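You operate a simulated robot arm through the tools that you are given. There is no shell and no other tool.

Carry out the task below with a simulated robot arm. There is one attempt and no reset: what you move stays moved.

TASK
Stir the taro balls and the grass jelly with the purple ladle; rinse it after each.
Fine: stir till no syrup stands on top; leave the ladle in the water tub.

It is judged by the outcome, as a careful person would: the job done as asked, and still so three seconds after it is handed in. It fails if anything else is knocked over, pushed out of place, dropped, spilled or broken.

THE ROBOT
A 6-joint arm with a two-finger gripper, fixed in place. Base frame: the origin is at the foot of the arm, x ahead of it, y to its left, z up; the work surface is at about z = 0.85. Lengths are in m, angles in rad, forces in N, time in s.
It reaches about 1.298 m from its shoulder. Its first joint turns from -2.601 to 2.601 rad. Payload 1.57 kg.
Tool frame: the origin (TCP) lies between the finger pads and is the grasp point; the fingertips stand 0.021 m ahead of it; z points along the fingers, y is the line along which they close. Largest opening 0.07 m; the body of the gripper starts 0.05 m behind the TCP.
Orientation is that of the tool frame in the base frame, as a unit quaternion [w, x, y, z]. With the fingers straight down and closing along the base's y, the tool's x points along the base's -x, its y along +y and its z along -z.

THE INTERFACE
- The arm moves only by the tool jog_arm. Its argument "deltas" is a list of rows, each a list of 6 numbers: the shift along the tool's x, y, z in units of 200 mm (1.0 is 200 mm), then the turn, a rotation vector about the tool's x, y, z in units of 60 degrees (1.0 is 60 degrees). In form: [[tx, ty, tz, rx, ry, rz], ...]. A call has 1 to 20 rows; each row is the pose to reach, as a shift and turn from the pose commanded when the call began, along the tool's axes at that moment. "gripper" is the opening, from 0 (shut) to 1 (fully open), set as the call begins (left out, the last holds). A call with a number of a shift or a turn outside -1 to 1 is refused whole. A row lasts 0.2 s, in which the tool goes at most 0.05 m and 0.15 rad; a call with a longer step from one row to the next is refused whole, and so is a gripper value outside its range. Where a pose cannot be reached the arm comes as near as it can. A force on the tool above 40 N (or 10 N above the force at the start of the call, whichever is more), or a blocked arm, ends the call early, and 0.2 s more pass. Each finger halts on what it meets, pressing with about 26 N; the grip force reading is that of the motor and also rises with nothing between the fingers. The clock runs only during rows and for 0.2 s after the last one: add rows that repeat a pose to give the fingers time. The reply holds the time, the measured pose of the TCP, the force on the tool along the base axes, the opening and the grip force, in the units named above and with some noise, with the torque about the TCP (base axes, N m) and any sound that the robot's microphone picked up, and new pictures: "pictures" is both (left out), scene, wrist or none.
- Cameras (640 x 400 px; columns grow to the right, rows downward): "scene" is fixed at [0.3992, -0.6488, 1.6512]; the picture's right is [0.77, -0.64, 0.00], its down [-0.49, -0.59, -0.64] and it looks along [0.41, 0.49, -0.77] (base axes); focal length 255 px, centre (320, 200). "wrist" rides on the gripper at [0.079, 0.004, -0.081] in the tool frame; the picture's right is [-0.05, 1.00, 0.00], its down [-0.67, -0.04, -0.74] and it looks along [-0.74, -0.04, 0.67] (tool axes); focal length 256 px, centre (320, 200). There is no depth. A picture from a camera that has moved, and an enlarged one, comes with that camera's place and axes in the base frame and with its lens.
- lift_body(by): slides the trunk up (or, below 0, down) by that many m; the arm rides with it, the base frame stays. It gives what a move gives, with no picture.
- inspect(camera, box): a new picture of the part [left, top, right, bottom] of that camera's present view, enlarged. It takes no simulated time.
- hand_in(): hands the job in; it is judged then, once.

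Nothing tells you positions but the pictures and the camera data. Unless the task says otherwise, let go and move clear before handing in.

The tools are called as a command line: name --pt "numbers of a row" for each row, then --argument value for the rest, lists and objects as JSON in quotes. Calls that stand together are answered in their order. jog_arm: Moves the arm, as the interface text tells. Its arguments: {"type":"object","properties":{"deltas":{"type":"array","items":{"type":"array","items":{"type":"number"}}},"gripper":{"type":"number"},"pictures":{"type":"string","enum":["both","scene","wrist","none"]}},"required":["deltas"]} The other tools are called the same way: lift_body (by) slides the trunk up or down; inspect (camera, box) takes an enlarged picture of a part of a camera's view; hand_in () hands the job in.

At the start:

```text
time: 0.0
position: [0.7424, 0.2378, 1.264]
tcp_rot: [-0.001, -0.001, 1.0, 0.0]
force: [-0.1, -0.3, 0.2]
wrist_torque: [0.0, 0.0, -0.01]
gripper_width: 0.07
grasp_force: 0.0
trunk travel left (down, up): [-0.945, 0.025]
```

scene: 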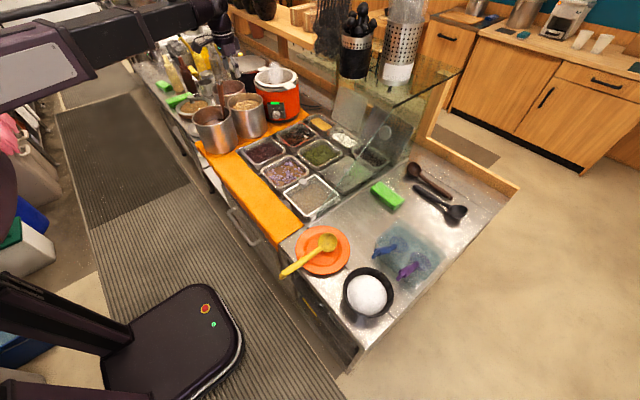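
wrist: 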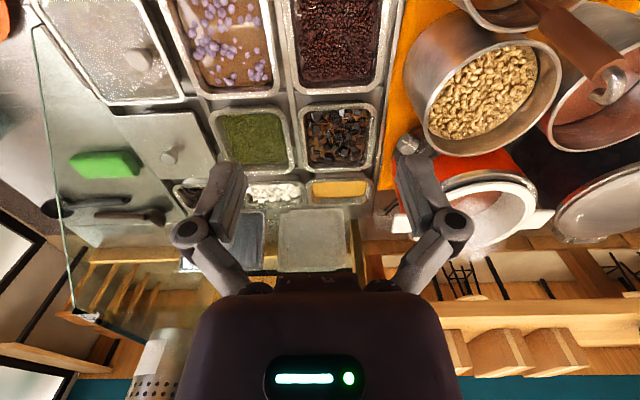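

I see a counter with food pans, a water tub with two ladles (one blue, one purple) near the front right, and the arm above the pans. I'll enlarge the views before moving anything.

inspect --camera "scene" --box '[340, 200, 480, 320]'

inspect --camera "scene" --box '[220, 100, 420, 225]'

inspect --camera "wrist" --box '[0, 0, 400, 250]'

inspect --camera "scene" --box '[260, 160, 540, 335]'

```text
3.33 times, centred on (410, 260) of scene
camera zoom: at [0.3992, -0.6488, 1.6512], right [0.77, -0.64, 0.0], down [-0.49, -0.59, -0.64], along [0.41, 0.49, -0.77], focal length 850 px, centre (20, 0)
```

zoom: 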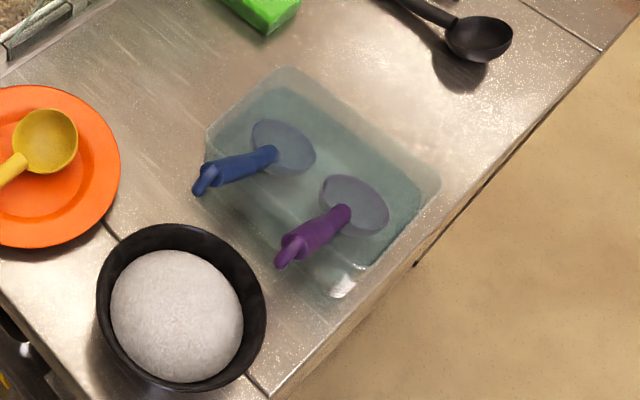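

```text
3.20 times, centred on (320, 162) of scene
camera zoom: at [0.3992, -0.6488, 1.6512], right [0.77, -0.64, 0.0], down [-0.49, -0.59, -0.64], along [0.41, 0.49, -0.77], focal length 816 px, centre (320, 320)
```

zoom: 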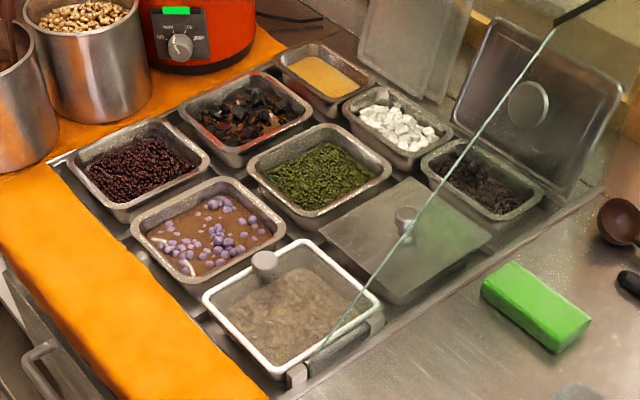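

```text
1.60 times, centred on (200, 125) of wrist
camera zoom: at [0.6624, 0.2429, 1.3456], right [0.05, 1.0, 0.0], down [0.67, -0.04, 0.74], along [0.74, -0.04, -0.67], focal length 410 px, centre (512, 320)
```

zoom: 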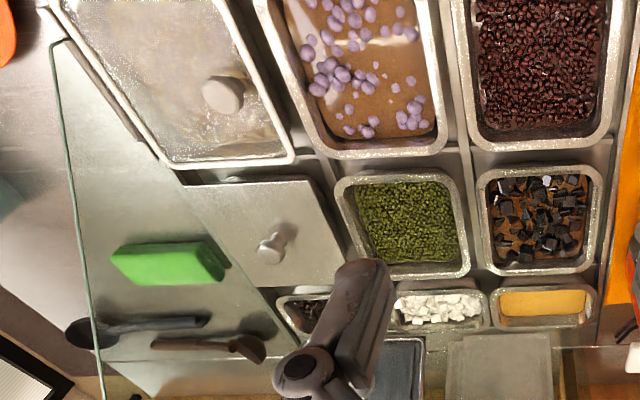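

```text
2.29 times, centred on (400, 248) of scene
camera zoom: at [0.3992, -0.6488, 1.6512], right [0.77, -0.64, 0.0], down [-0.49, -0.59, -0.64], along [0.41, 0.49, -0.77], focal length 583 px, centre (137, 91)
```

zoom: 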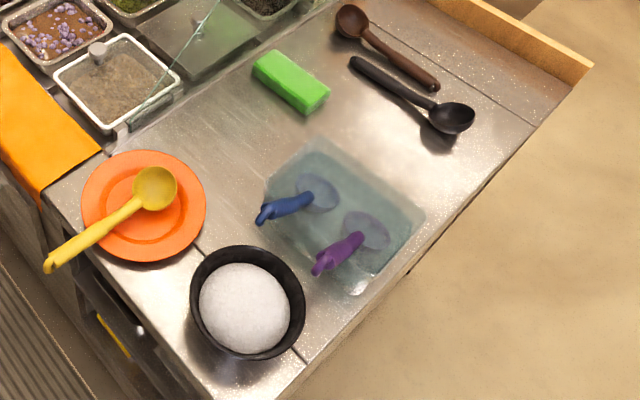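

The purple ladle leans in the water tub with its handle over the tub's near side (around x 0.76–0.90, y −0.57). The taro pan is near (0.80, 0.08). I'll enlarge the dark pans and the glass guard to identify the grass jelly and find where the glass is.

inspect --camera "scene" --box '[320, 50, 480, 150]'

inspect --camera "scene" --box '[240, 110, 340, 172]'

inspect --camera "wrist" --box '[280, 90, 400, 165]'

inspect --camera "wrist" --box '[0, 150, 300, 340]'

inspect --camera "scene" --box '[280, 120, 400, 225]'

```text
4.00 times, centred on (400, 100) of scene
camera zoom: at [0.3992, -0.6488, 1.6512], right [0.77, -0.64, 0.0], down [-0.49, -0.59, -0.64], along [0.41, 0.49, -0.77], focal length 1020 px, centre (0, 600)
```

zoom: 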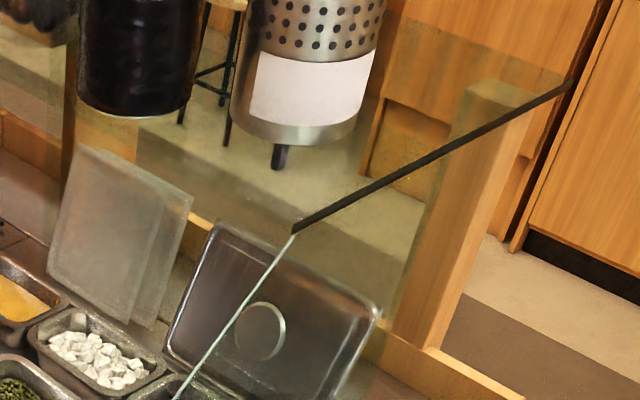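

```text
6.40 times, centred on (290, 141) of scene
camera zoom: at [0.3992, -0.6488, 1.6512], right [0.77, -0.64, 0.0], down [-0.49, -0.59, -0.64], along [0.41, 0.49, -0.77], focal length 1632 px, centre (512, 578)
```

zoom: 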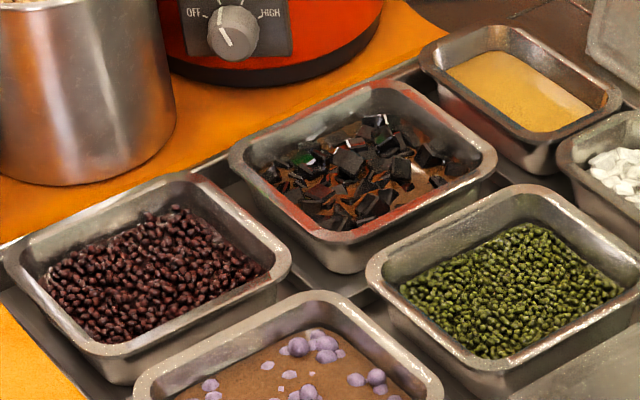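

```text
5.33 times, centred on (340, 128) of wrist
camera zoom: at [0.6624, 0.2429, 1.3456], right [0.05, 1.0, 0.0], down [0.67, -0.04, 0.74], along [0.74, -0.04, -0.67], focal length 1365 px, centre (213, 587)
```

zoom: 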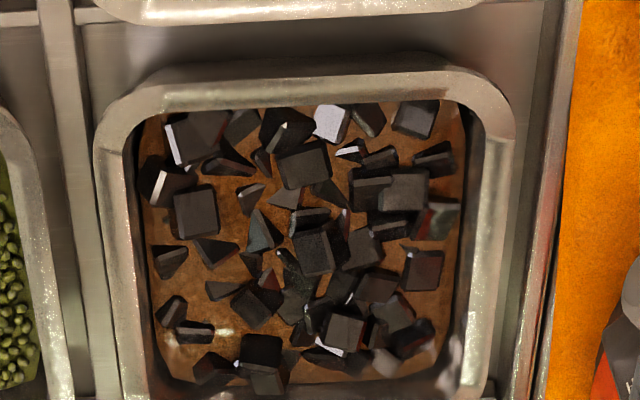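

```text
2.11 times, centred on (150, 245) of wrist
camera zoom: at [0.6624, 0.2429, 1.3456], right [0.05, 1.0, 0.0], down [0.67, -0.04, 0.74], along [0.74, -0.04, -0.67], focal length 539 px, centre (678, 105)
```

zoom: 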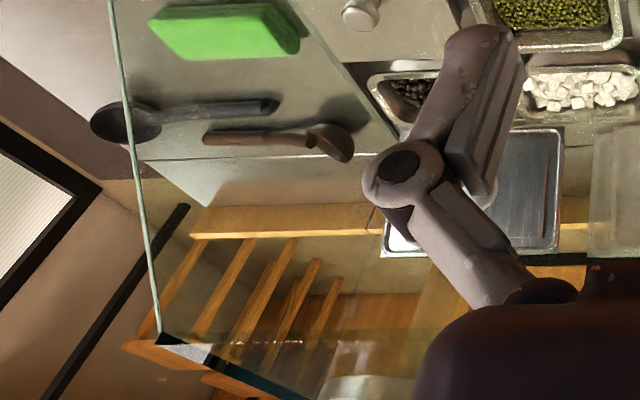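

```text
3.81 times, centred on (340, 172) of scene
camera zoom: at [0.3992, -0.6488, 1.6512], right [0.77, -0.64, 0.0], down [-0.49, -0.59, -0.64], along [0.41, 0.49, -0.77], focal length 971 px, centre (244, 305)
```

zoom: 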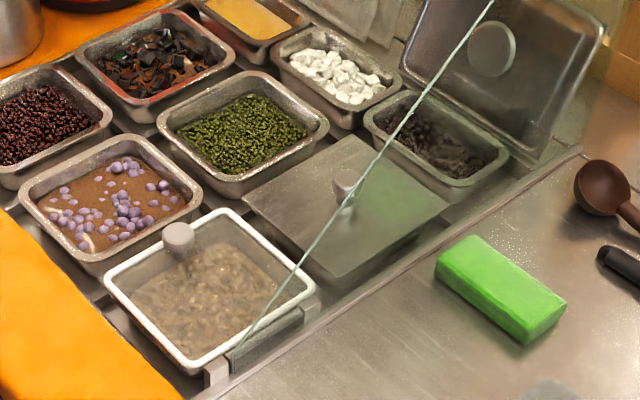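

The glass works out as a vertical side panel at y ≈ −0.21, with a slanted front edge from (0.75, 0.87) up to (1.09, 1.19) in x, z and a top edge running back. The grass jelly is the pan of black cubes in brown syrup near (1.0, 0.26). I'll move the arm high towards the water tub for a closer look at the purple ladle.

jog_arm --pt "0 -0.25 0 0 0 0" --pt "0 -0.5 0 0 0 0" --pt "0 -0.75 0 0 0 0" --pt "0 -1 0 0 0 0" --gripper 1 --pictures "none"

jog_arm --pt "0 -0.25 0 0 0 0" --pt "0 -0.5 0 0 0 0" --pt "0 -0.75 0 0 0 0" --pt "0 -1 0 0 0 0" --pictures "none"

jog_arm --pt "0 -0.25 0 0 0 0" --pt "0 -0.5 0 0 0 0" --pt "0 -0.75 0 0 0 0" --pt "0 -1 0 0 0 0" --pictures "both"

```text
time: 1.0
position: [0.7418, 0.0361, 1.2641]
tcp_rot: [-0.001, 0.0, 1.0, 0.0]
force: [0.3, -0.6, -0.3]
wrist_torque: [0.04, -0.02, 0.03]
gripper_width: 0.0699
grasp_force: 0.1
trunk travel left (down, up): [-0.945, 0.025]
```

```text
time: 2.0
position: [0.7417, -0.1636, 1.2645]
tcp_rot: [0.0, 0.0, 1.0, 0.0]
force: [-0.1, 0.2, 0.9]
wrist_torque: [-0.02, -0.02, -0.01]
gripper_width: 0.0699
grasp_force: 0.1
trunk travel left (down, up): [-0.945, 0.025]
```

```text
time: 3.0
position: [0.7423, -0.3636, 1.2632]
tcp_rot: [0.0, -0.001, 1.0, -0.001]
force: [0.8, -0.7, -0.4]
wrist_torque: [0.02, 0.03, -0.02]
gripper_width: 0.0699
grasp_force: 0.0
trunk travel left (down, up): [-0.945, 0.025]
camera wrist: at [0.6629, -0.3586, 1.3453], right [0.05, 1.0, 0.0], down [0.67, -0.04, 0.74], along [0.74, -0.04, -0.67], focal length 256 px, centre (320, 200)
```

scene: 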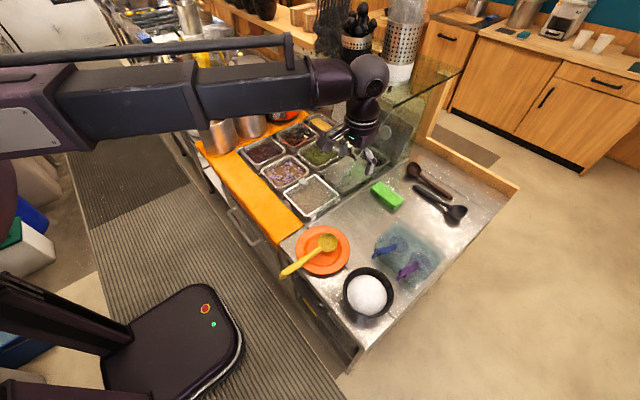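
wrist: 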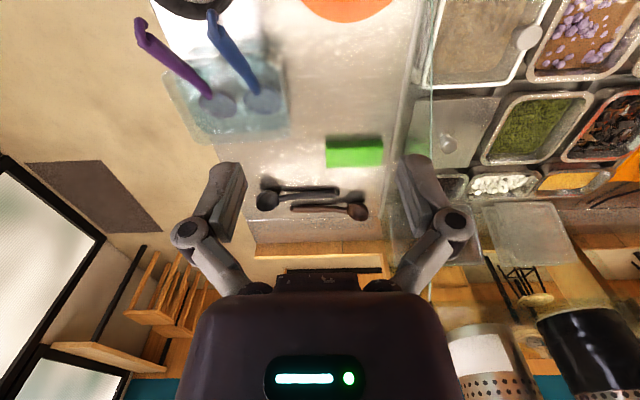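

The handles rise well above the tub rim. I'll enlarge this second view to place the purple ladle by triangulation.

inspect --camera "wrist" --box '[110, 0, 330, 150]'

inspect --camera "scene" --box '[360, 220, 456, 290]'

```text
2.67 times, centred on (220, 75) of wrist
camera zoom: at [0.6629, -0.3586, 1.3453], right [0.05, 1.0, 0.0], down [0.67, -0.04, 0.74], along [0.74, -0.04, -0.67], focal length 683 px, centre (587, 533)
```

zoom: 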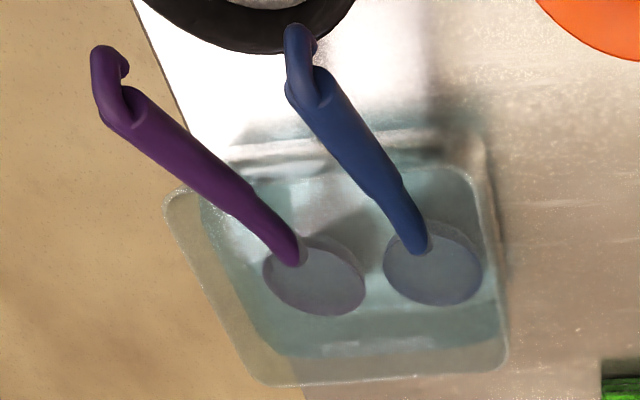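

```text
5.71 times, centred on (408, 255) of scene
camera zoom: at [0.3992, -0.6488, 1.6512], right [0.77, -0.64, 0.0], down [-0.49, -0.59, -0.64], along [0.41, 0.49, -0.77], focal length 1457 px, centre (-183, -114)
```

zoom: 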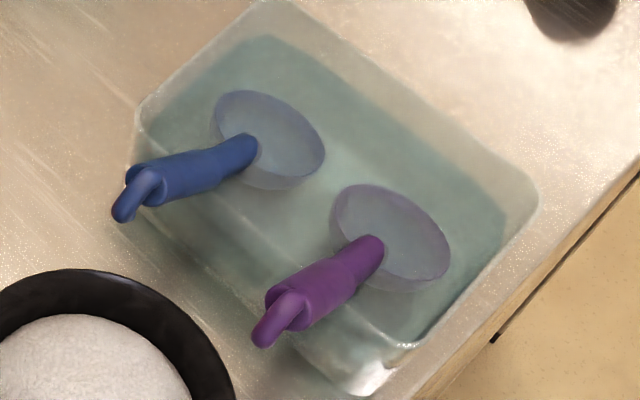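

By triangulation, the purple handle's axis runs from about (0.866, −0.568, 0.905) at the ladle's bowl to (0.752, −0.569, 1.00) at the hook. I'll move over it and tilt the tool 30°, so the fingers line up roughly with the handle.

jog_arm --pt "0.04 -0.2 0 0 -0.1 0" --pt "0.08 -0.4 0 0 -0.2 0" --pt "0.12 -0.6 0 0 -0.3 0" --pt "0.16 -0.8 0 0 -0.4 0" --pt "0.18 -1 0 0 -0.5 0" --gripper 0.85 --pictures "both"

```text
time: 4.2
position: [0.7055, -0.5627, 1.2885]
tcp_rot: [0.26, 0.0, 0.966, -0.001]
force: [-1.0, -0.3, 0.6]
wrist_torque: [0.04, 0.0, 0.01]
gripper_width: 0.0593
grasp_force: 0.1
out of reach, approached as far as the arm can: row 2, 3, 4, 5
trunk travel left (down, up): [-0.945, 0.025]
camera wrist: at [0.596, -0.5586, 1.3196], right [0.05, 1.0, 0.03], down [0.2, -0.04, 0.98], along [0.98, -0.04, -0.2], focal length 256 px, centre (320, 200)
```

scene: 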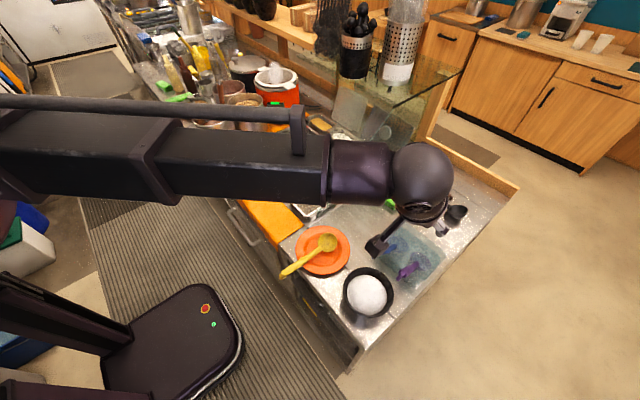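
wrist: 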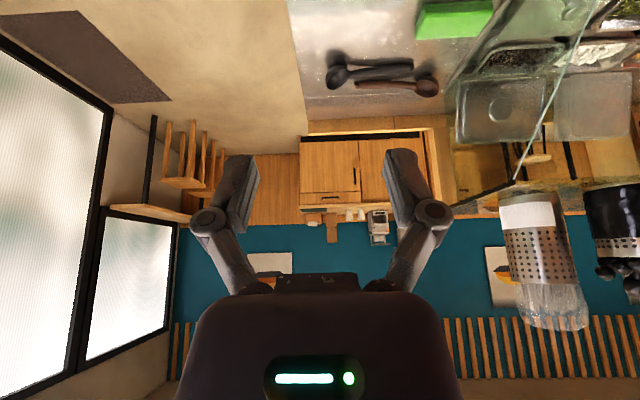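

The tool tilted to 30°, but the arm stopped about 2.5 cm above the commanded height. I'll move straight down a little to see whether that clears.

jog_arm --pt "0.0625 0 0.108 0 0 0" --pt "0.125 0 0.217 0 0 0" --pt "0.1875 0 0.325 0 0 0" --pt "0.25 0 0.433 0 0 0" --pt "0.25 0 0.433 0 0 0" --pictures "both"

```text
time: 5.4
position: [0.705, -0.5616, 1.2889]
tcp_rot: [0.259, -0.001, 0.966, 0.0]
force: [0.2, 0.9, -1.2]
wrist_torque: [0.0, 0.01, 0.01]
gripper_width: 0.0595
grasp_force: 0.1
out of reach, approached as far as the arm can: row 1, 2, 3, 4, 5
trunk travel left (down, up): [-0.945, 0.025]
camera wrist: at [0.5963, -0.557, 1.3199], right [0.05, 1.0, 0.03], down [0.2, -0.04, 0.98], along [0.98, -0.04, -0.21], focal length 256 px, centre (320, 200)
```

scene: 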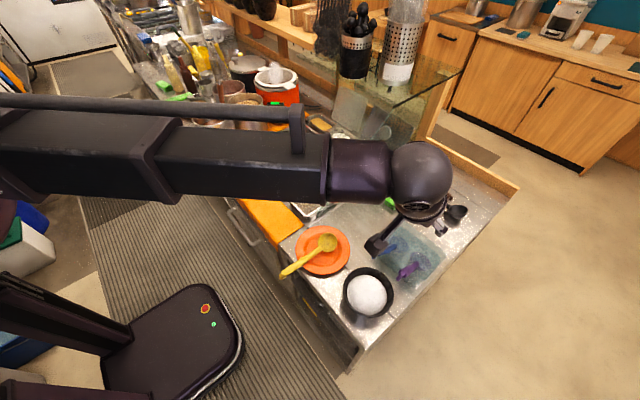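
wrist: 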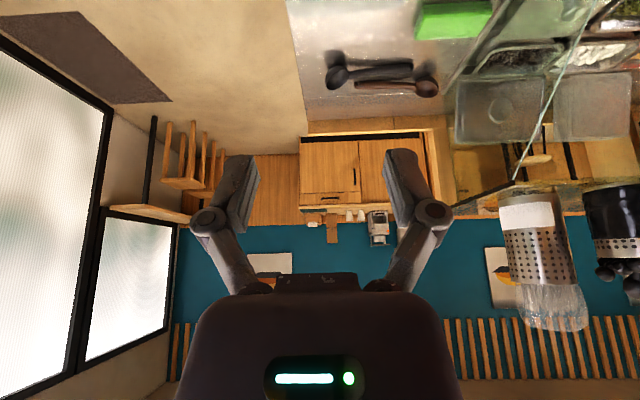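

The arm won't go lower at this tilt with the trunk this high, so I'll use the trunk lift for height. The space under the arm and gripper is clear for 0.18 m.

lift_body --by -0.18

inspect --camera "scene" --box '[0, 0, 640, 400]'

inspect --camera "wrist" --box '[0, 0, 640, 400]'

```text
time: 7.4
position: [0.705, -0.5612, 1.109]
tcp_rot: [0.259, 0.0, 0.966, 0.0]
force: [-0.6, 0.4, -0.3]
wrist_torque: [-0.02, -0.02, 0.0]
gripper_width: 0.0596
grasp_force: 0.1
trunk travel left (down, up): [-0.765, 0.205]
```

```text
1.00 times, centred on (320, 200) of scene (not enlarged: the box is as wide or as high as the picture)
camera zoom: at [0.3992, -0.6488, 1.6512], right [0.77, -0.64, 0.0], down [-0.49, -0.59, -0.64], along [0.41, 0.49, -0.77], focal length 255 px, centre (320, 200)
```

zoom: 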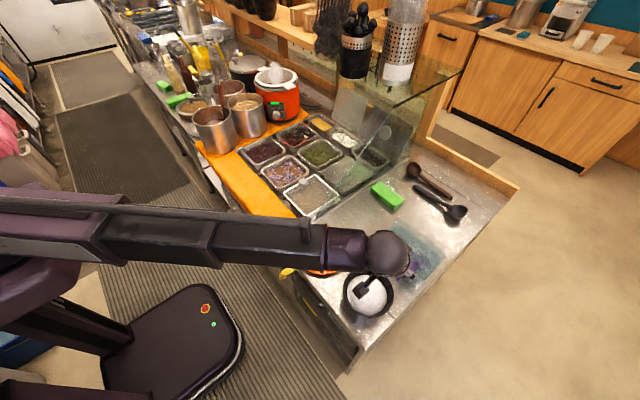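

```text
1.00 times, centred on (320, 200) of wrist (not enlarged: the box is as wide or as high as the picture)
camera zoom: at [0.5963, -0.5569, 1.14], right [0.05, 1.0, 0.03], down [0.2, -0.04, 0.98], along [0.98, -0.04, -0.21], focal length 256 px, centre (320, 200)
```

zoom: 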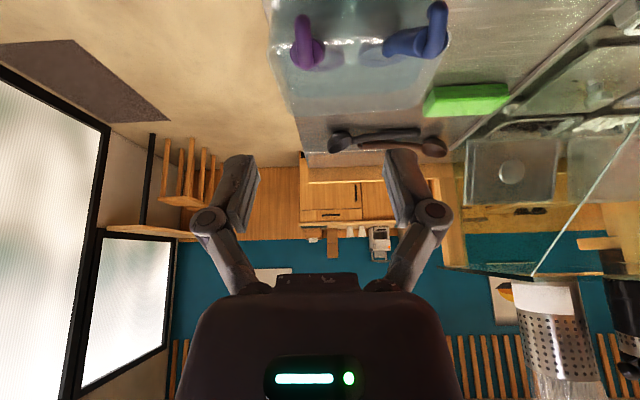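

The trunk came down cleanly and the TCP is at z 1.109. I can see the purple hook end nearly in line with the gripper, so I'll zoom in to fine-align.

inspect --camera "wrist" --box '[260, 0, 420, 100]'

```text
4.00 times, centred on (340, 50) of wrist
camera zoom: at [0.5963, -0.5569, 1.14], right [0.05, 1.0, 0.03], down [0.2, -0.04, 0.98], along [0.98, -0.04, -0.21], focal length 1024 px, centre (240, 800)
```

zoom: 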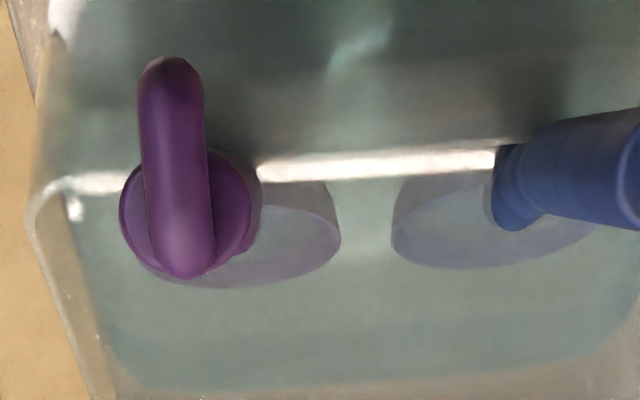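

My handle estimate matches this view to within a few millimetres. I'll make a small test move to see how the arm tracks after the trunk change.

jog_arm --pt "0.0 -0.03 0.1 0 0 0" --pictures "none"

```text
time: 7.8
position: [0.7159, -0.5691, 1.1094]
tcp_rot: [0.258, 0.0, 0.966, 0.0]
force: [-0.4, 0.6, -0.2]
wrist_torque: [0.01, 0.01, -0.01]
gripper_width: 0.0593
grasp_force: 0.0
out of reach, approached as far as the arm can: row 1
trunk travel left (down, up): [-0.765, 0.205]
```

The arm is at its lower limit for this tilt. I'll raise it 0.2 m and then lower the trunk, which leaves downward range for the grasp.

jog_arm --pt "-0.112 0 -0.224 0 0 0" --pt "-0.224 0 -0.448 0 0 0" --pt "-0.336 0 -0.672 0 0 0" --pt "-0.448 0 -0.896 0 0 0" --pt "-0.448 0 -0.896 0 0 0" --pictures "none"

lift_body --by -0.2

jog_arm --pt "0 0 0.0 0 0 0" --pictures "both"

```text
time: 9.0
position: [0.7059, -0.5697, 1.11]
tcp_rot: [0.259, -0.001, 0.966, 0.0]
force: [-0.3, 0.1, 0.2]
wrist_torque: [-0.01, 0.0, 0.02]
gripper_width: 0.0594
grasp_force: 0.1
out of reach, approached as far as the arm can: row 1, 2, 3, 4, 5
trunk travel left (down, up): [-0.765, 0.205]
```

```text
time: 11.2
position: [0.7067, -0.5686, 0.909]
tcp_rot: [0.259, 0.0, 0.966, 0.0]
force: [-0.5, -0.1, 0.2]
wrist_torque: [-0.02, 0.03, 0.02]
gripper_width: 0.06
grasp_force: 0.2
trunk travel left (down, up): [-0.565, 0.405]
```

```text
time: 11.6
position: [0.7064, -0.569, 0.909]
tcp_rot: [0.26, 0.0, 0.966, 0.0]
force: [0.2, -0.9, -0.3]
wrist_torque: [-0.01, -0.04, 0.01]
gripper_width: 0.0602
grasp_force: 0.0
trunk travel left (down, up): [-0.565, 0.405]
camera wrist: at [0.5979, -0.5642, 0.94], right [0.05, 1.0, 0.03], down [0.2, -0.04, 0.98], along [0.98, -0.04, -0.21], focal length 256 px, centre (320, 200)
```

scene: 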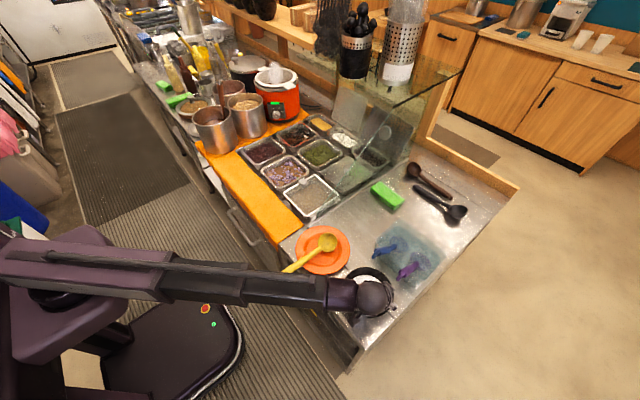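
wrist: 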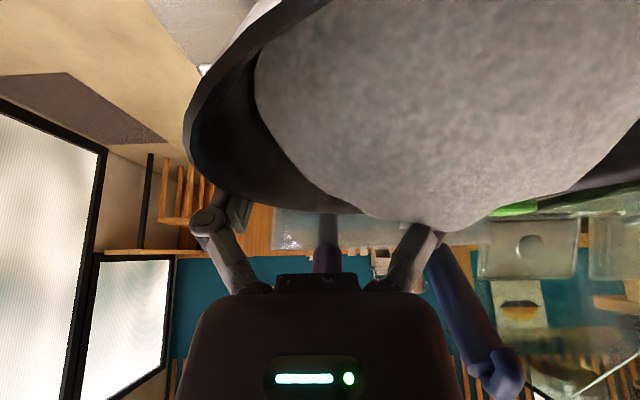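

The arm's height comes only from the trunk, so the gripper dropped the full 0.2 m and is now very close to the bowl of white food. The force reading is near zero. I'll raise the trunk straight back up and check the bowl.

lift_body --by 0.18

inspect --camera "scene" --box '[330, 240, 430, 330]'

inspect --camera "wrist" --box '[160, 0, 480, 200]'

```text
time: 13.6
position: [0.707, -0.5694, 1.0886]
tcp_rot: [0.259, 0.0, 0.966, 0.0]
force: [-0.2, -0.7, 0.0]
wrist_torque: [-0.01, 0.02, 0.02]
gripper_width: 0.0594
grasp_force: 0.0
trunk travel left (down, up): [-0.745, 0.225]
```

```text
4.44 times, centred on (380, 285) of scene
camera zoom: at [0.3992, -0.6488, 1.6512], right [0.77, -0.64, 0.0], down [-0.49, -0.59, -0.64], along [0.41, 0.49, -0.77], focal length 1133 px, centre (53, -178)
```

zoom: 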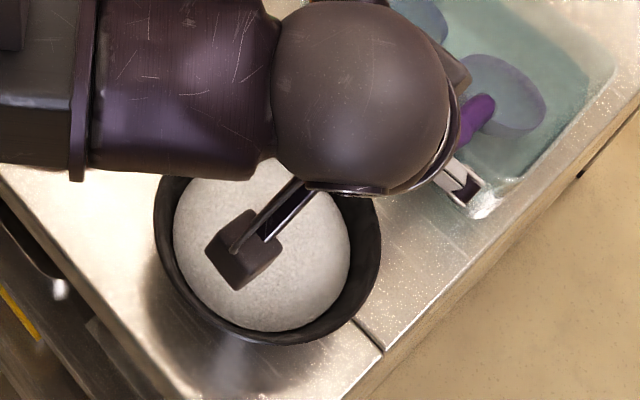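

```text
2.00 times, centred on (320, 100) of wrist
camera zoom: at [0.5979, -0.5642, 1.1199], right [0.05, 1.0, 0.03], down [0.2, -0.04, 0.98], along [0.98, -0.04, -0.21], focal length 512 px, centre (320, 400)
```

zoom: 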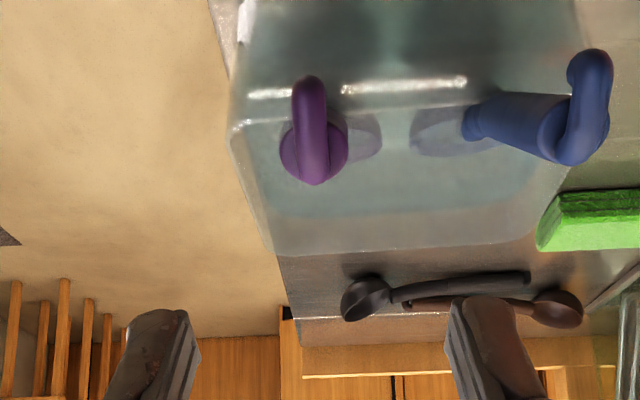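

The bowl and the white food are undisturbed. From here I'll treat the trunk as the only height control and wait for each result before the next step. I'll now move level over the purple handle's grasp point.

jog_arm --pt "-0.14 0 0.08 0 0 0" --pt "-0.277 0 0.16 0 0 0" --pt "-0.277 0 0.16 0 0 0" --pictures "both"

```text
time: 14.4
position: [0.7696, -0.5695, 1.0891]
tcp_rot: [0.259, 0.0, 0.966, 0.001]
force: [0.2, 0.3, -0.3]
wrist_torque: [0.0, 0.03, -0.02]
gripper_width: 0.0593
grasp_force: 0.1
trunk travel left (down, up): [-0.745, 0.225]
camera wrist: at [0.6613, -0.5644, 1.1201], right [0.05, 1.0, 0.03], down [0.2, -0.04, 0.98], along [0.98, -0.04, -0.21], focal length 256 px, centre (320, 200)
```

scene: 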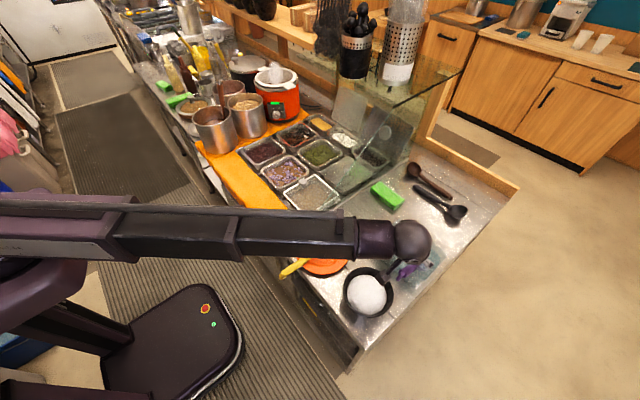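
wrist: 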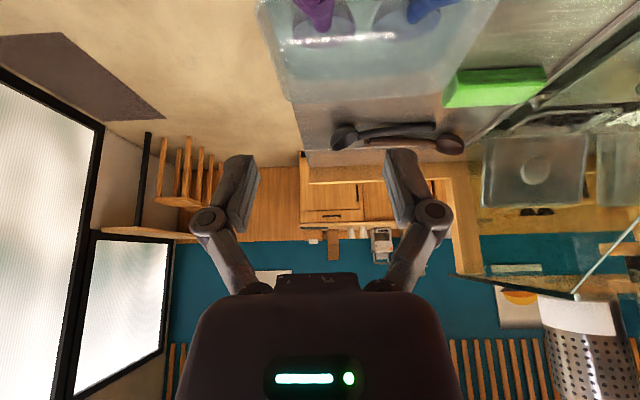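

The arm tracks well when moving level. Lowering the trunk partway onto the handle, then I'll check.

lift_body --by -0.06

inspect --camera "wrist" --box '[160, 0, 480, 200]'

inspect --camera "scene" --box '[370, 230, 450, 290]'

```text
time: 15.4
position: [0.7698, -0.5688, 1.0295]
tcp_rot: [0.258, -0.001, 0.966, 0.0]
force: [0.0, 0.0, 0.0]
wrist_torque: [0.0, -0.01, 0.03]
gripper_width: 0.0594
grasp_force: 0.0
trunk travel left (down, up): [-0.685, 0.285]
```

```text
2.00 times, centred on (320, 100) of wrist
camera zoom: at [0.6612, -0.5645, 1.06], right [0.05, 1.0, 0.03], down [0.2, -0.04, 0.98], along [0.98, -0.04, -0.21], focal length 512 px, centre (320, 400)
```

zoom: 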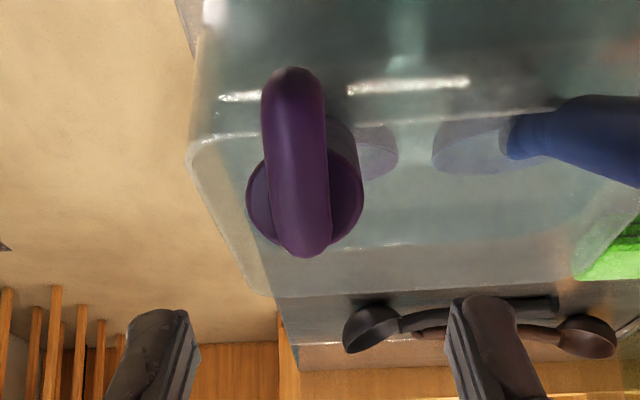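

```text
6.67 times, centred on (410, 260) of scene
camera zoom: at [0.3992, -0.6488, 1.6512], right [0.77, -0.64, 0.0], down [-0.49, -0.59, -0.64], along [0.41, 0.49, -0.77], focal length 1700 px, centre (-280, -200)
```

zoom: 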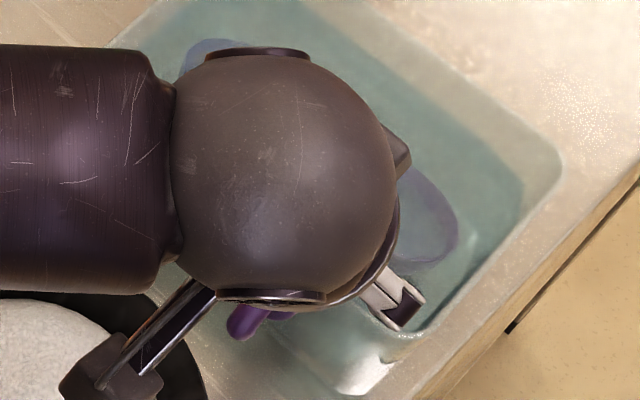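

The handle is centred between the open fingers. I'll lower the last 4.5 cm to the grasp height.

lift_body --by -0.045

inspect --camera "wrist" --box '[160, 50, 480, 250]'

```text
time: 16.2
position: [0.7711, -0.5697, 0.9839]
tcp_rot: [0.259, 0.001, 0.966, 0.0]
force: [0.1, 0.1, 0.7]
wrist_torque: [0.0, -0.01, -0.02]
gripper_width: 0.0595
grasp_force: 0.2
trunk travel left (down, up): [-0.64, 0.33]
```

```text
2.00 times, centred on (320, 150) of wrist
camera zoom: at [0.6612, -0.5645, 1.015], right [0.05, 1.0, 0.03], down [0.2, -0.04, 0.98], along [0.98, -0.04, -0.21], focal length 512 px, centre (320, 300)
```

zoom: 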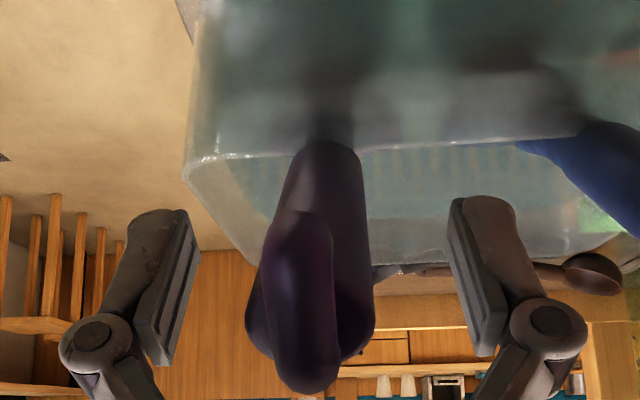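

The handle sits between the pads at the TCP. Closing the gripper.

jog_arm --pt "0 0 0 0 0 0" --pt "0 0 0 0 0 0" --pt "0 0 0 0 0 0" --pt "0 0 0 0 0 0" --gripper 0 --pictures "wrist"

```text
time: 17.2
position: [0.7707, -0.5684, 0.984]
tcp_rot: [0.259, -0.001, 0.966, 0.0]
force: [-3.0, -0.2, 2.0]
wrist_torque: [0.06, 0.04, 0.03]
gripper_width: 0.023
grasp_force: 26.1
trunk travel left (down, up): [-0.64, 0.33]
camera wrist: at [0.6609, -0.5644, 1.0153], right [0.05, 1.0, 0.03], down [0.2, -0.04, 0.98], along [0.98, -0.04, -0.21], focal length 256 px, centre (320, 200)
```

wrist: 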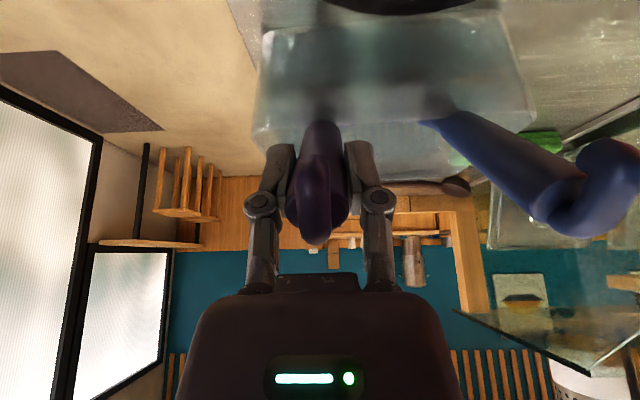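

The ladle is gripped at 23 mm opening and 26 N. I'll lift it straight up out of the water and check it against the blue ladle.

lift_body --by 0.06

inspect --camera "scene" --box '[350, 210, 470, 300]'

inspect --camera "wrist" --box '[160, 0, 560, 250]'

```text
time: 18.2
position: [0.7698, -0.5689, 1.0437]
tcp_rot: [0.259, 0.0, 0.966, 0.0]
force: [0.3, 0.9, -1.9]
wrist_torque: [-0.02, 0.06, 0.0]
gripper_width: 0.0231
grasp_force: 25.9
trunk travel left (down, up): [-0.7, 0.27]
```

```text
4.44 times, centred on (410, 255) of scene
camera zoom: at [0.3992, -0.6488, 1.6512], right [0.77, -0.64, 0.0], down [-0.49, -0.59, -0.64], along [0.41, 0.49, -0.77], focal length 1133 px, centre (-80, -44)
```

zoom: 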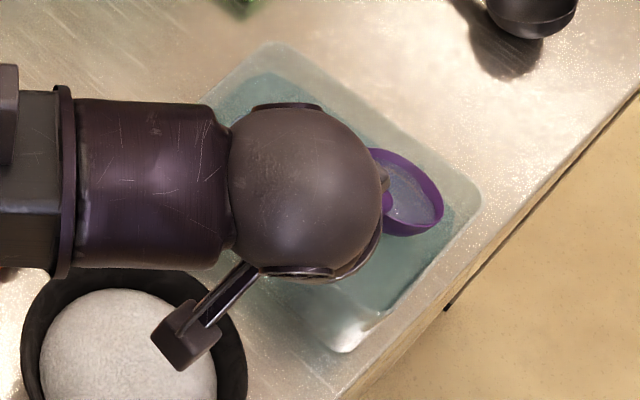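

```text
1.60 times, centred on (360, 125) of wrist
camera zoom: at [0.6614, -0.5647, 1.0748], right [0.05, 1.0, 0.03], down [0.2, -0.04, 0.98], along [0.98, -0.04, -0.21], focal length 410 px, centre (256, 320)
```

zoom: 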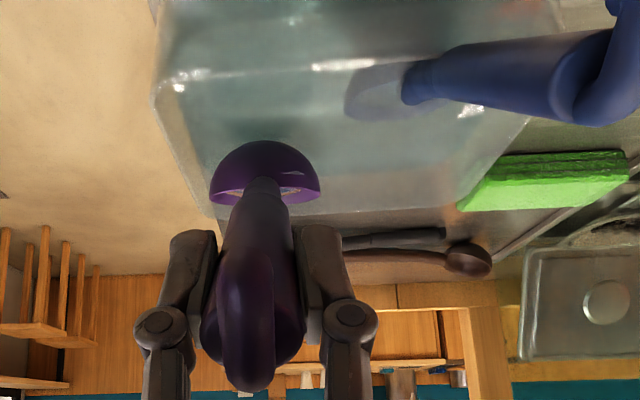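

The ladle came out with some water in its bowl. I'll lift higher, then tilt it steep over the tub so the water drains back in.

lift_body --by 0.12

```text
time: 19.8
position: [0.7699, -0.5702, 1.1643]
tcp_rot: [0.26, 0.0, 0.966, 0.0]
force: [-0.5, -0.1, -2.2]
wrist_torque: [-0.02, 0.09, -0.02]
gripper_width: 0.0232
grasp_force: 26.2
trunk travel left (down, up): [-0.82, 0.15]
```

jog_arm --pt "-0.048 0 0.057 0 0.1 0" --pt "-0.096 0 0.113 0 0.2 0" --pt "-0.144 0 0.17 0 0.3 0" --pt "-0.192 0 0.226 0 0.4 0" --pt "-0.24 0 0.283 0 0.5 0" --pt "-0.24 0 0.283 0 0.5 0" --pt "-0.24 0 0.283 0 0.5 0" --pictures "both"

```text
time: 21.4
position: [0.84, -0.5686, 1.138]
tcp_rot: [-0.001, 0.0, 1.0, 0.0]
force: [0.3, 0.9, 0.3]
wrist_torque: [0.0, 0.07, 0.03]
gripper_width: 0.0229
grasp_force: 26.0
out of reach, approached as far as the arm can: row 1, 2, 3, 4
trunk travel left (down, up): [-0.82, 0.15]
camera wrist: at [0.7613, -0.5648, 1.2203], right [0.05, 1.0, 0.0], down [0.67, -0.04, 0.74], along [0.74, -0.04, -0.67], focal length 256 px, centre (320, 200)
```

scene: 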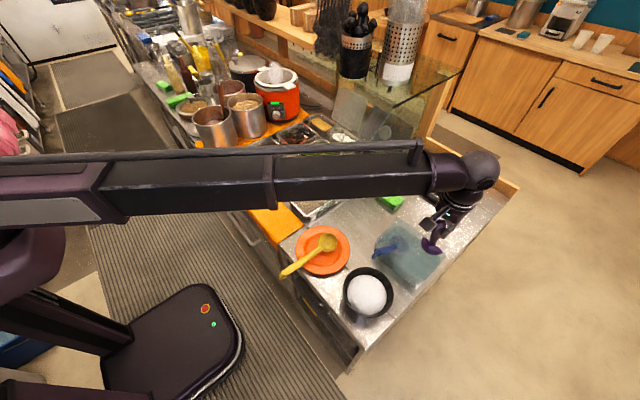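
wrist: 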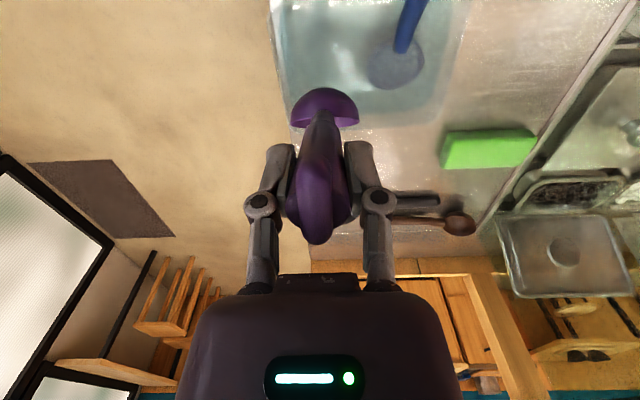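

inspect --camera "scene" --box '[370, 190, 490, 290]'

inspect --camera "wrist" --box '[240, 50, 460, 250]'

```text
4.00 times, centred on (430, 240) of scene
camera zoom: at [0.3992, -0.6488, 1.6512], right [0.77, -0.64, 0.0], down [-0.49, -0.59, -0.64], along [0.41, 0.49, -0.77], focal length 1020 px, centre (-120, 40)
```

zoom: 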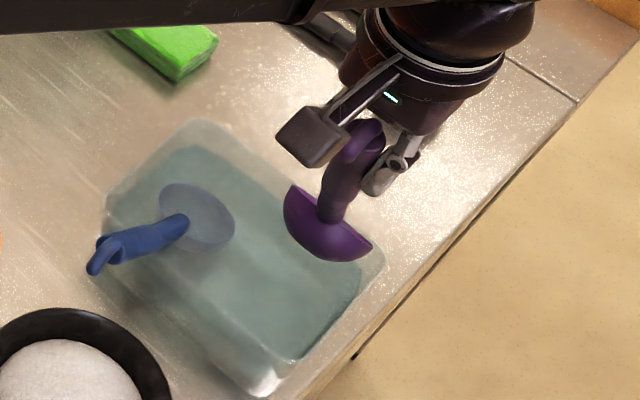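

```text
2.00 times, centred on (350, 150) of wrist
camera zoom: at [0.7613, -0.5648, 1.2203], right [0.05, 1.0, 0.0], down [0.67, -0.04, 0.74], along [0.74, -0.04, -0.67], focal length 512 px, centre (260, 300)
```

zoom: 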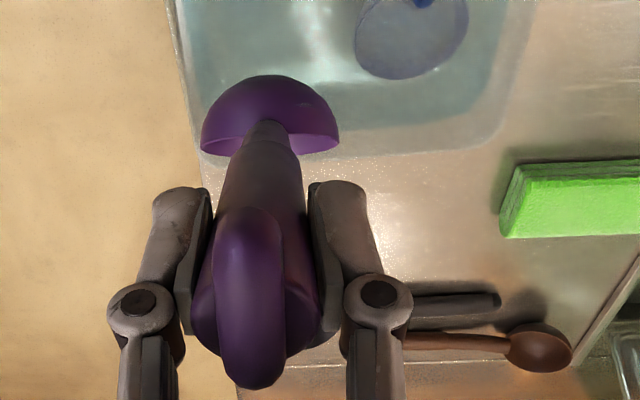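

The ladle hangs steeply over the tub and its bowl has emptied. I'll lift it further, pull back slightly, and carry it over to the taro pan at (0.80, 0.075), above the glass panel's slanted edge.

lift_body --by 0.08

jog_arm --pt "0.15 0 0 0 0 0" --pt "0.3 0.1 0 0 0 0" --pt "0.45 0.3 0 0 0 0" --pt "0.48 0.5 0 0 0 0" --pt "0.48 0.75 0 0 0 0" --pt "0.48 1 0 0 0 0" --pictures "scene"

```text
time: 22.5
position: [0.8403, -0.569, 1.2183]
tcp_rot: [0.001, 0.0, 1.0, 0.0]
force: [-0.6, -0.3, -0.3]
wrist_torque: [0.0, 0.05, 0.03]
gripper_width: 0.0233
grasp_force: 26.3
trunk travel left (down, up): [-0.9, 0.07]
```

```text
time: 23.9
position: [0.7438, -0.3686, 1.2194]
tcp_rot: [0.001, 0.0, 1.0, 0.0]
force: [0.2, 0.3, -1.5]
wrist_torque: [-0.01, 0.04, 0.0]
gripper_width: 0.023
grasp_force: 26.0
trunk travel left (down, up): [-0.9, 0.07]
```

scene: 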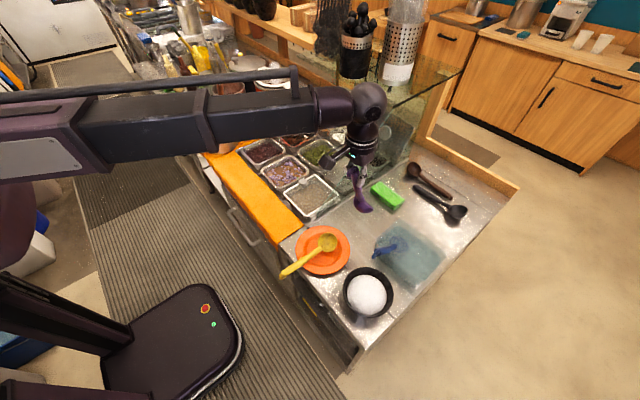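

Nothing was touched and the counter looks dry. Continuing in +y to the taro pan.

jog_arm --pt "0 0.25 0 0 0 0" --pt "0 0.5 0 0 0 0" --pt "0 0.75 0 0 0 0" --pt "0 1 0 0 0 0" --pictures "none"

jog_arm --pt "0 0.25 0 0 0 0" --pt "0 0.5 0 0 0 0" --pt "0 0.75 0 0 0 0" --pt "0 1 0 0 0 0" --pt "0 1 0 0 0 0" --pictures "both"

```text
time: 24.9
position: [0.744, -0.1683, 1.219]
tcp_rot: [0.0, 0.0, 1.0, 0.0]
force: [0.3, 0.5, 0.1]
wrist_torque: [-0.02, 0.03, 0.03]
gripper_width: 0.0231
grasp_force: 26.3
trunk travel left (down, up): [-0.9, 0.07]
```

```text
time: 26.1
position: [0.7429, 0.032, 1.2192]
tcp_rot: [0.0, 0.0, 1.0, 0.0]
force: [0.0, -0.6, -0.6]
wrist_torque: [0.03, 0.05, -0.01]
gripper_width: 0.0234
grasp_force: 26.5
trunk travel left (down, up): [-0.9, 0.07]
camera wrist: at [0.6647, 0.036, 1.3006], right [0.05, 1.0, 0.0], down [0.67, -0.04, 0.74], along [0.74, -0.04, -0.67], focal length 256 px, centre (320, 200)
```

scene: 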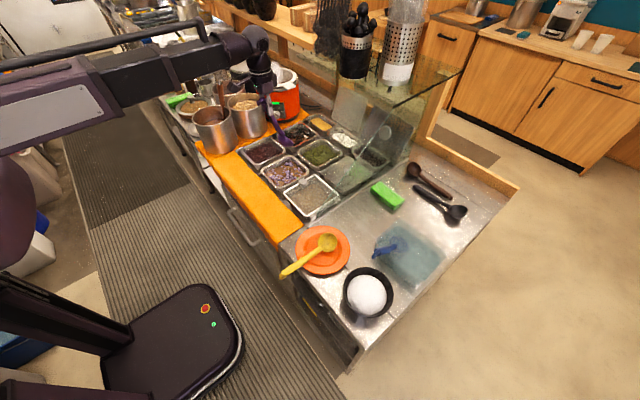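
wrist: 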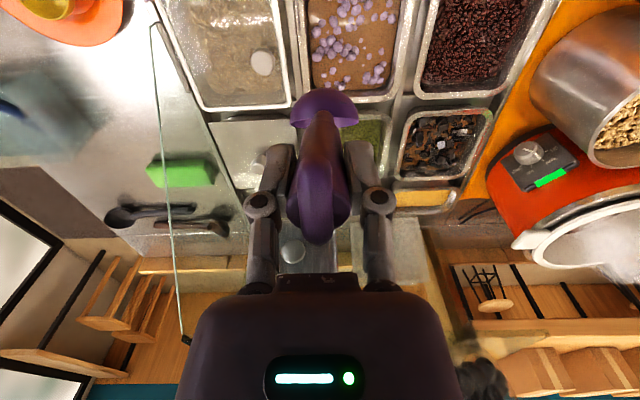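

I'm over the pans. I'll centre the ladle's bowl over the taro pan, then lower to just above it and check.

jog_arm --pt "0 0.12 0 0 0 0" --pt "0 0.24 0 0 0 0" --pt "0 0.24 0 0 0 0" --pictures "none"

lift_body --by -0.1

inspect --camera "wrist" --box '[160, 0, 480, 200]'

inspect --camera "scene" --box '[220, 80, 370, 220]'

```text
time: 26.9
position: [0.7442, 0.0799, 1.2199]
tcp_rot: [0.0, 0.001, 1.0, 0.0]
force: [-0.2, -0.6, -0.2]
wrist_torque: [-0.03, 0.03, 0.01]
gripper_width: 0.023
grasp_force: 25.9
trunk travel left (down, up): [-0.9, 0.07]
```

```text
time: 28.2
position: [0.7438, 0.0803, 1.1195]
tcp_rot: [0.0, 0.0, 1.0, 0.001]
force: [0.0, 0.5, -0.4]
wrist_torque: [0.04, -0.01, -0.01]
gripper_width: 0.0232
grasp_force: 26.2
trunk travel left (down, up): [-0.8, 0.17]
```

```text
2.00 times, centred on (320, 100) of wrist
camera zoom: at [0.6649, 0.084, 1.2006], right [0.05, 1.0, 0.0], down [0.67, -0.04, 0.74], along [0.74, -0.04, -0.67], focal length 512 px, centre (320, 400)
```

zoom: 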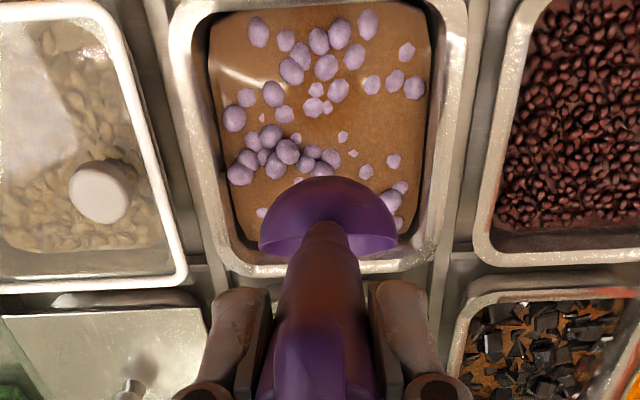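

```text
2.86 times, centred on (295, 150) of scene
camera zoom: at [0.3992, -0.6488, 1.6512], right [0.77, -0.64, 0.0], down [-0.49, -0.59, -0.64], along [0.41, 0.49, -0.77], focal length 728 px, centre (391, 343)
```

zoom: 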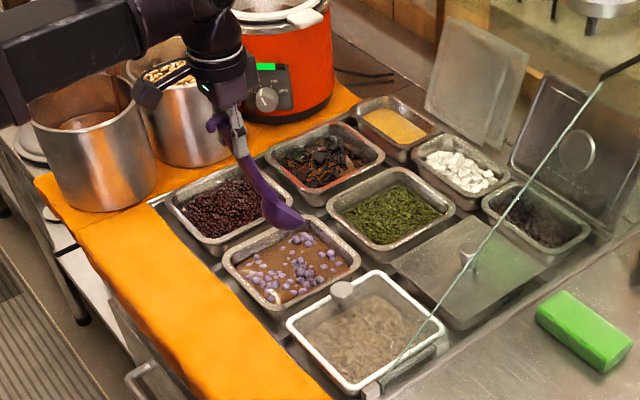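

The view is clear: food spans about x 0.74–0.865 and y 0.015–0.137, with the ladle's bowl centred over it. Lowering gently into the taro balls.

lift_body --by -0.075

inspect --camera "wrist" --box '[160, 0, 480, 200]'

inspect --camera "scene" --box '[240, 120, 340, 210]'

```text
time: 29.4
position: [0.7439, 0.0788, 1.0439]
tcp_rot: [0.0, 0.0, 1.0, 0.0]
force: [0.4, 0.5, 0.1]
wrist_torque: [0.02, 0.04, 0.02]
gripper_width: 0.0232
grasp_force: 25.4
trunk travel left (down, up): [-0.725, 0.245]
```

```text
2.00 times, centred on (320, 100) of wrist
camera zoom: at [0.6649, 0.084, 1.1256], right [0.05, 1.0, 0.0], down [0.67, -0.04, 0.74], along [0.74, -0.04, -0.67], focal length 512 px, centre (320, 400)
```

zoom: 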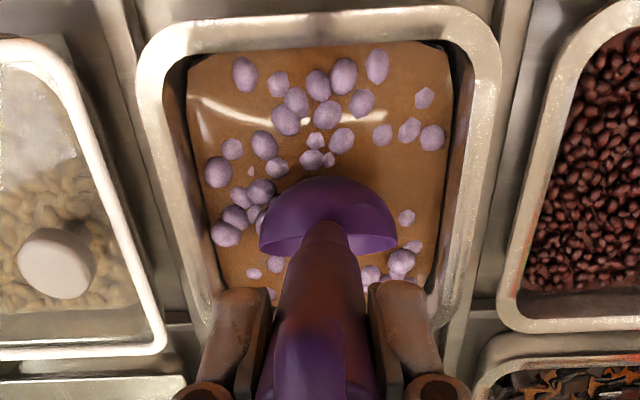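

```text
4.44 times, centred on (290, 165) of scene
camera zoom: at [0.3992, -0.6488, 1.6512], right [0.77, -0.64, 0.0], down [-0.49, -0.59, -0.64], along [0.41, 0.49, -0.77], focal length 1133 px, centre (453, 356)
```

zoom: 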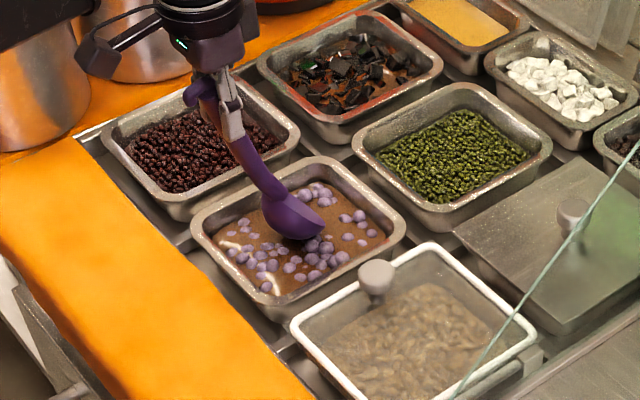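

The bowl is right at the surface with no contact force yet. I'll lower it 2 cm more.

lift_body --by -0.02

inspect --camera "wrist" --box '[160, 0, 480, 200]'

inspect --camera "scene" --box '[250, 130, 330, 200]'

```text
time: 30.0
position: [0.744, 0.0796, 1.0245]
tcp_rot: [0.0, 0.0, 1.0, -0.001]
force: [0.1, 0.8, -0.9]
wrist_torque: [-0.03, 0.01, 0.02]
gripper_width: 0.0229
grasp_force: 26.0
trunk travel left (down, up): [-0.705, 0.265]
```

```text
2.00 times, centred on (320, 100) of wrist
camera zoom: at [0.6649, 0.084, 1.1056], right [0.05, 1.0, 0.0], down [0.67, -0.04, 0.74], along [0.74, -0.04, -0.67], focal length 512 px, centre (320, 400)
```

zoom: 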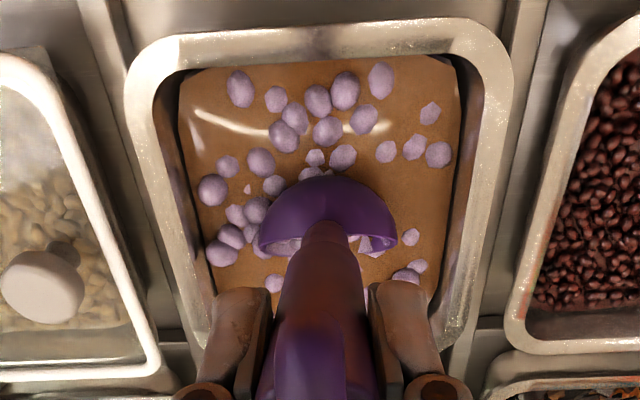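

```text
5.71 times, centred on (290, 165) of scene
camera zoom: at [0.3992, -0.6488, 1.6512], right [0.77, -0.64, 0.0], down [-0.49, -0.59, -0.64], along [0.41, 0.49, -0.77], focal length 1457 px, centre (491, 400)
```

zoom: 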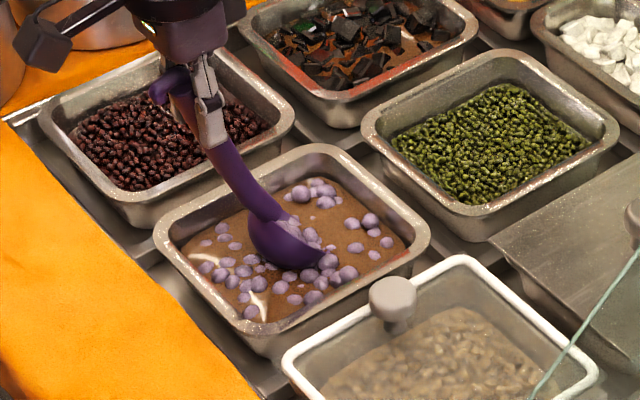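

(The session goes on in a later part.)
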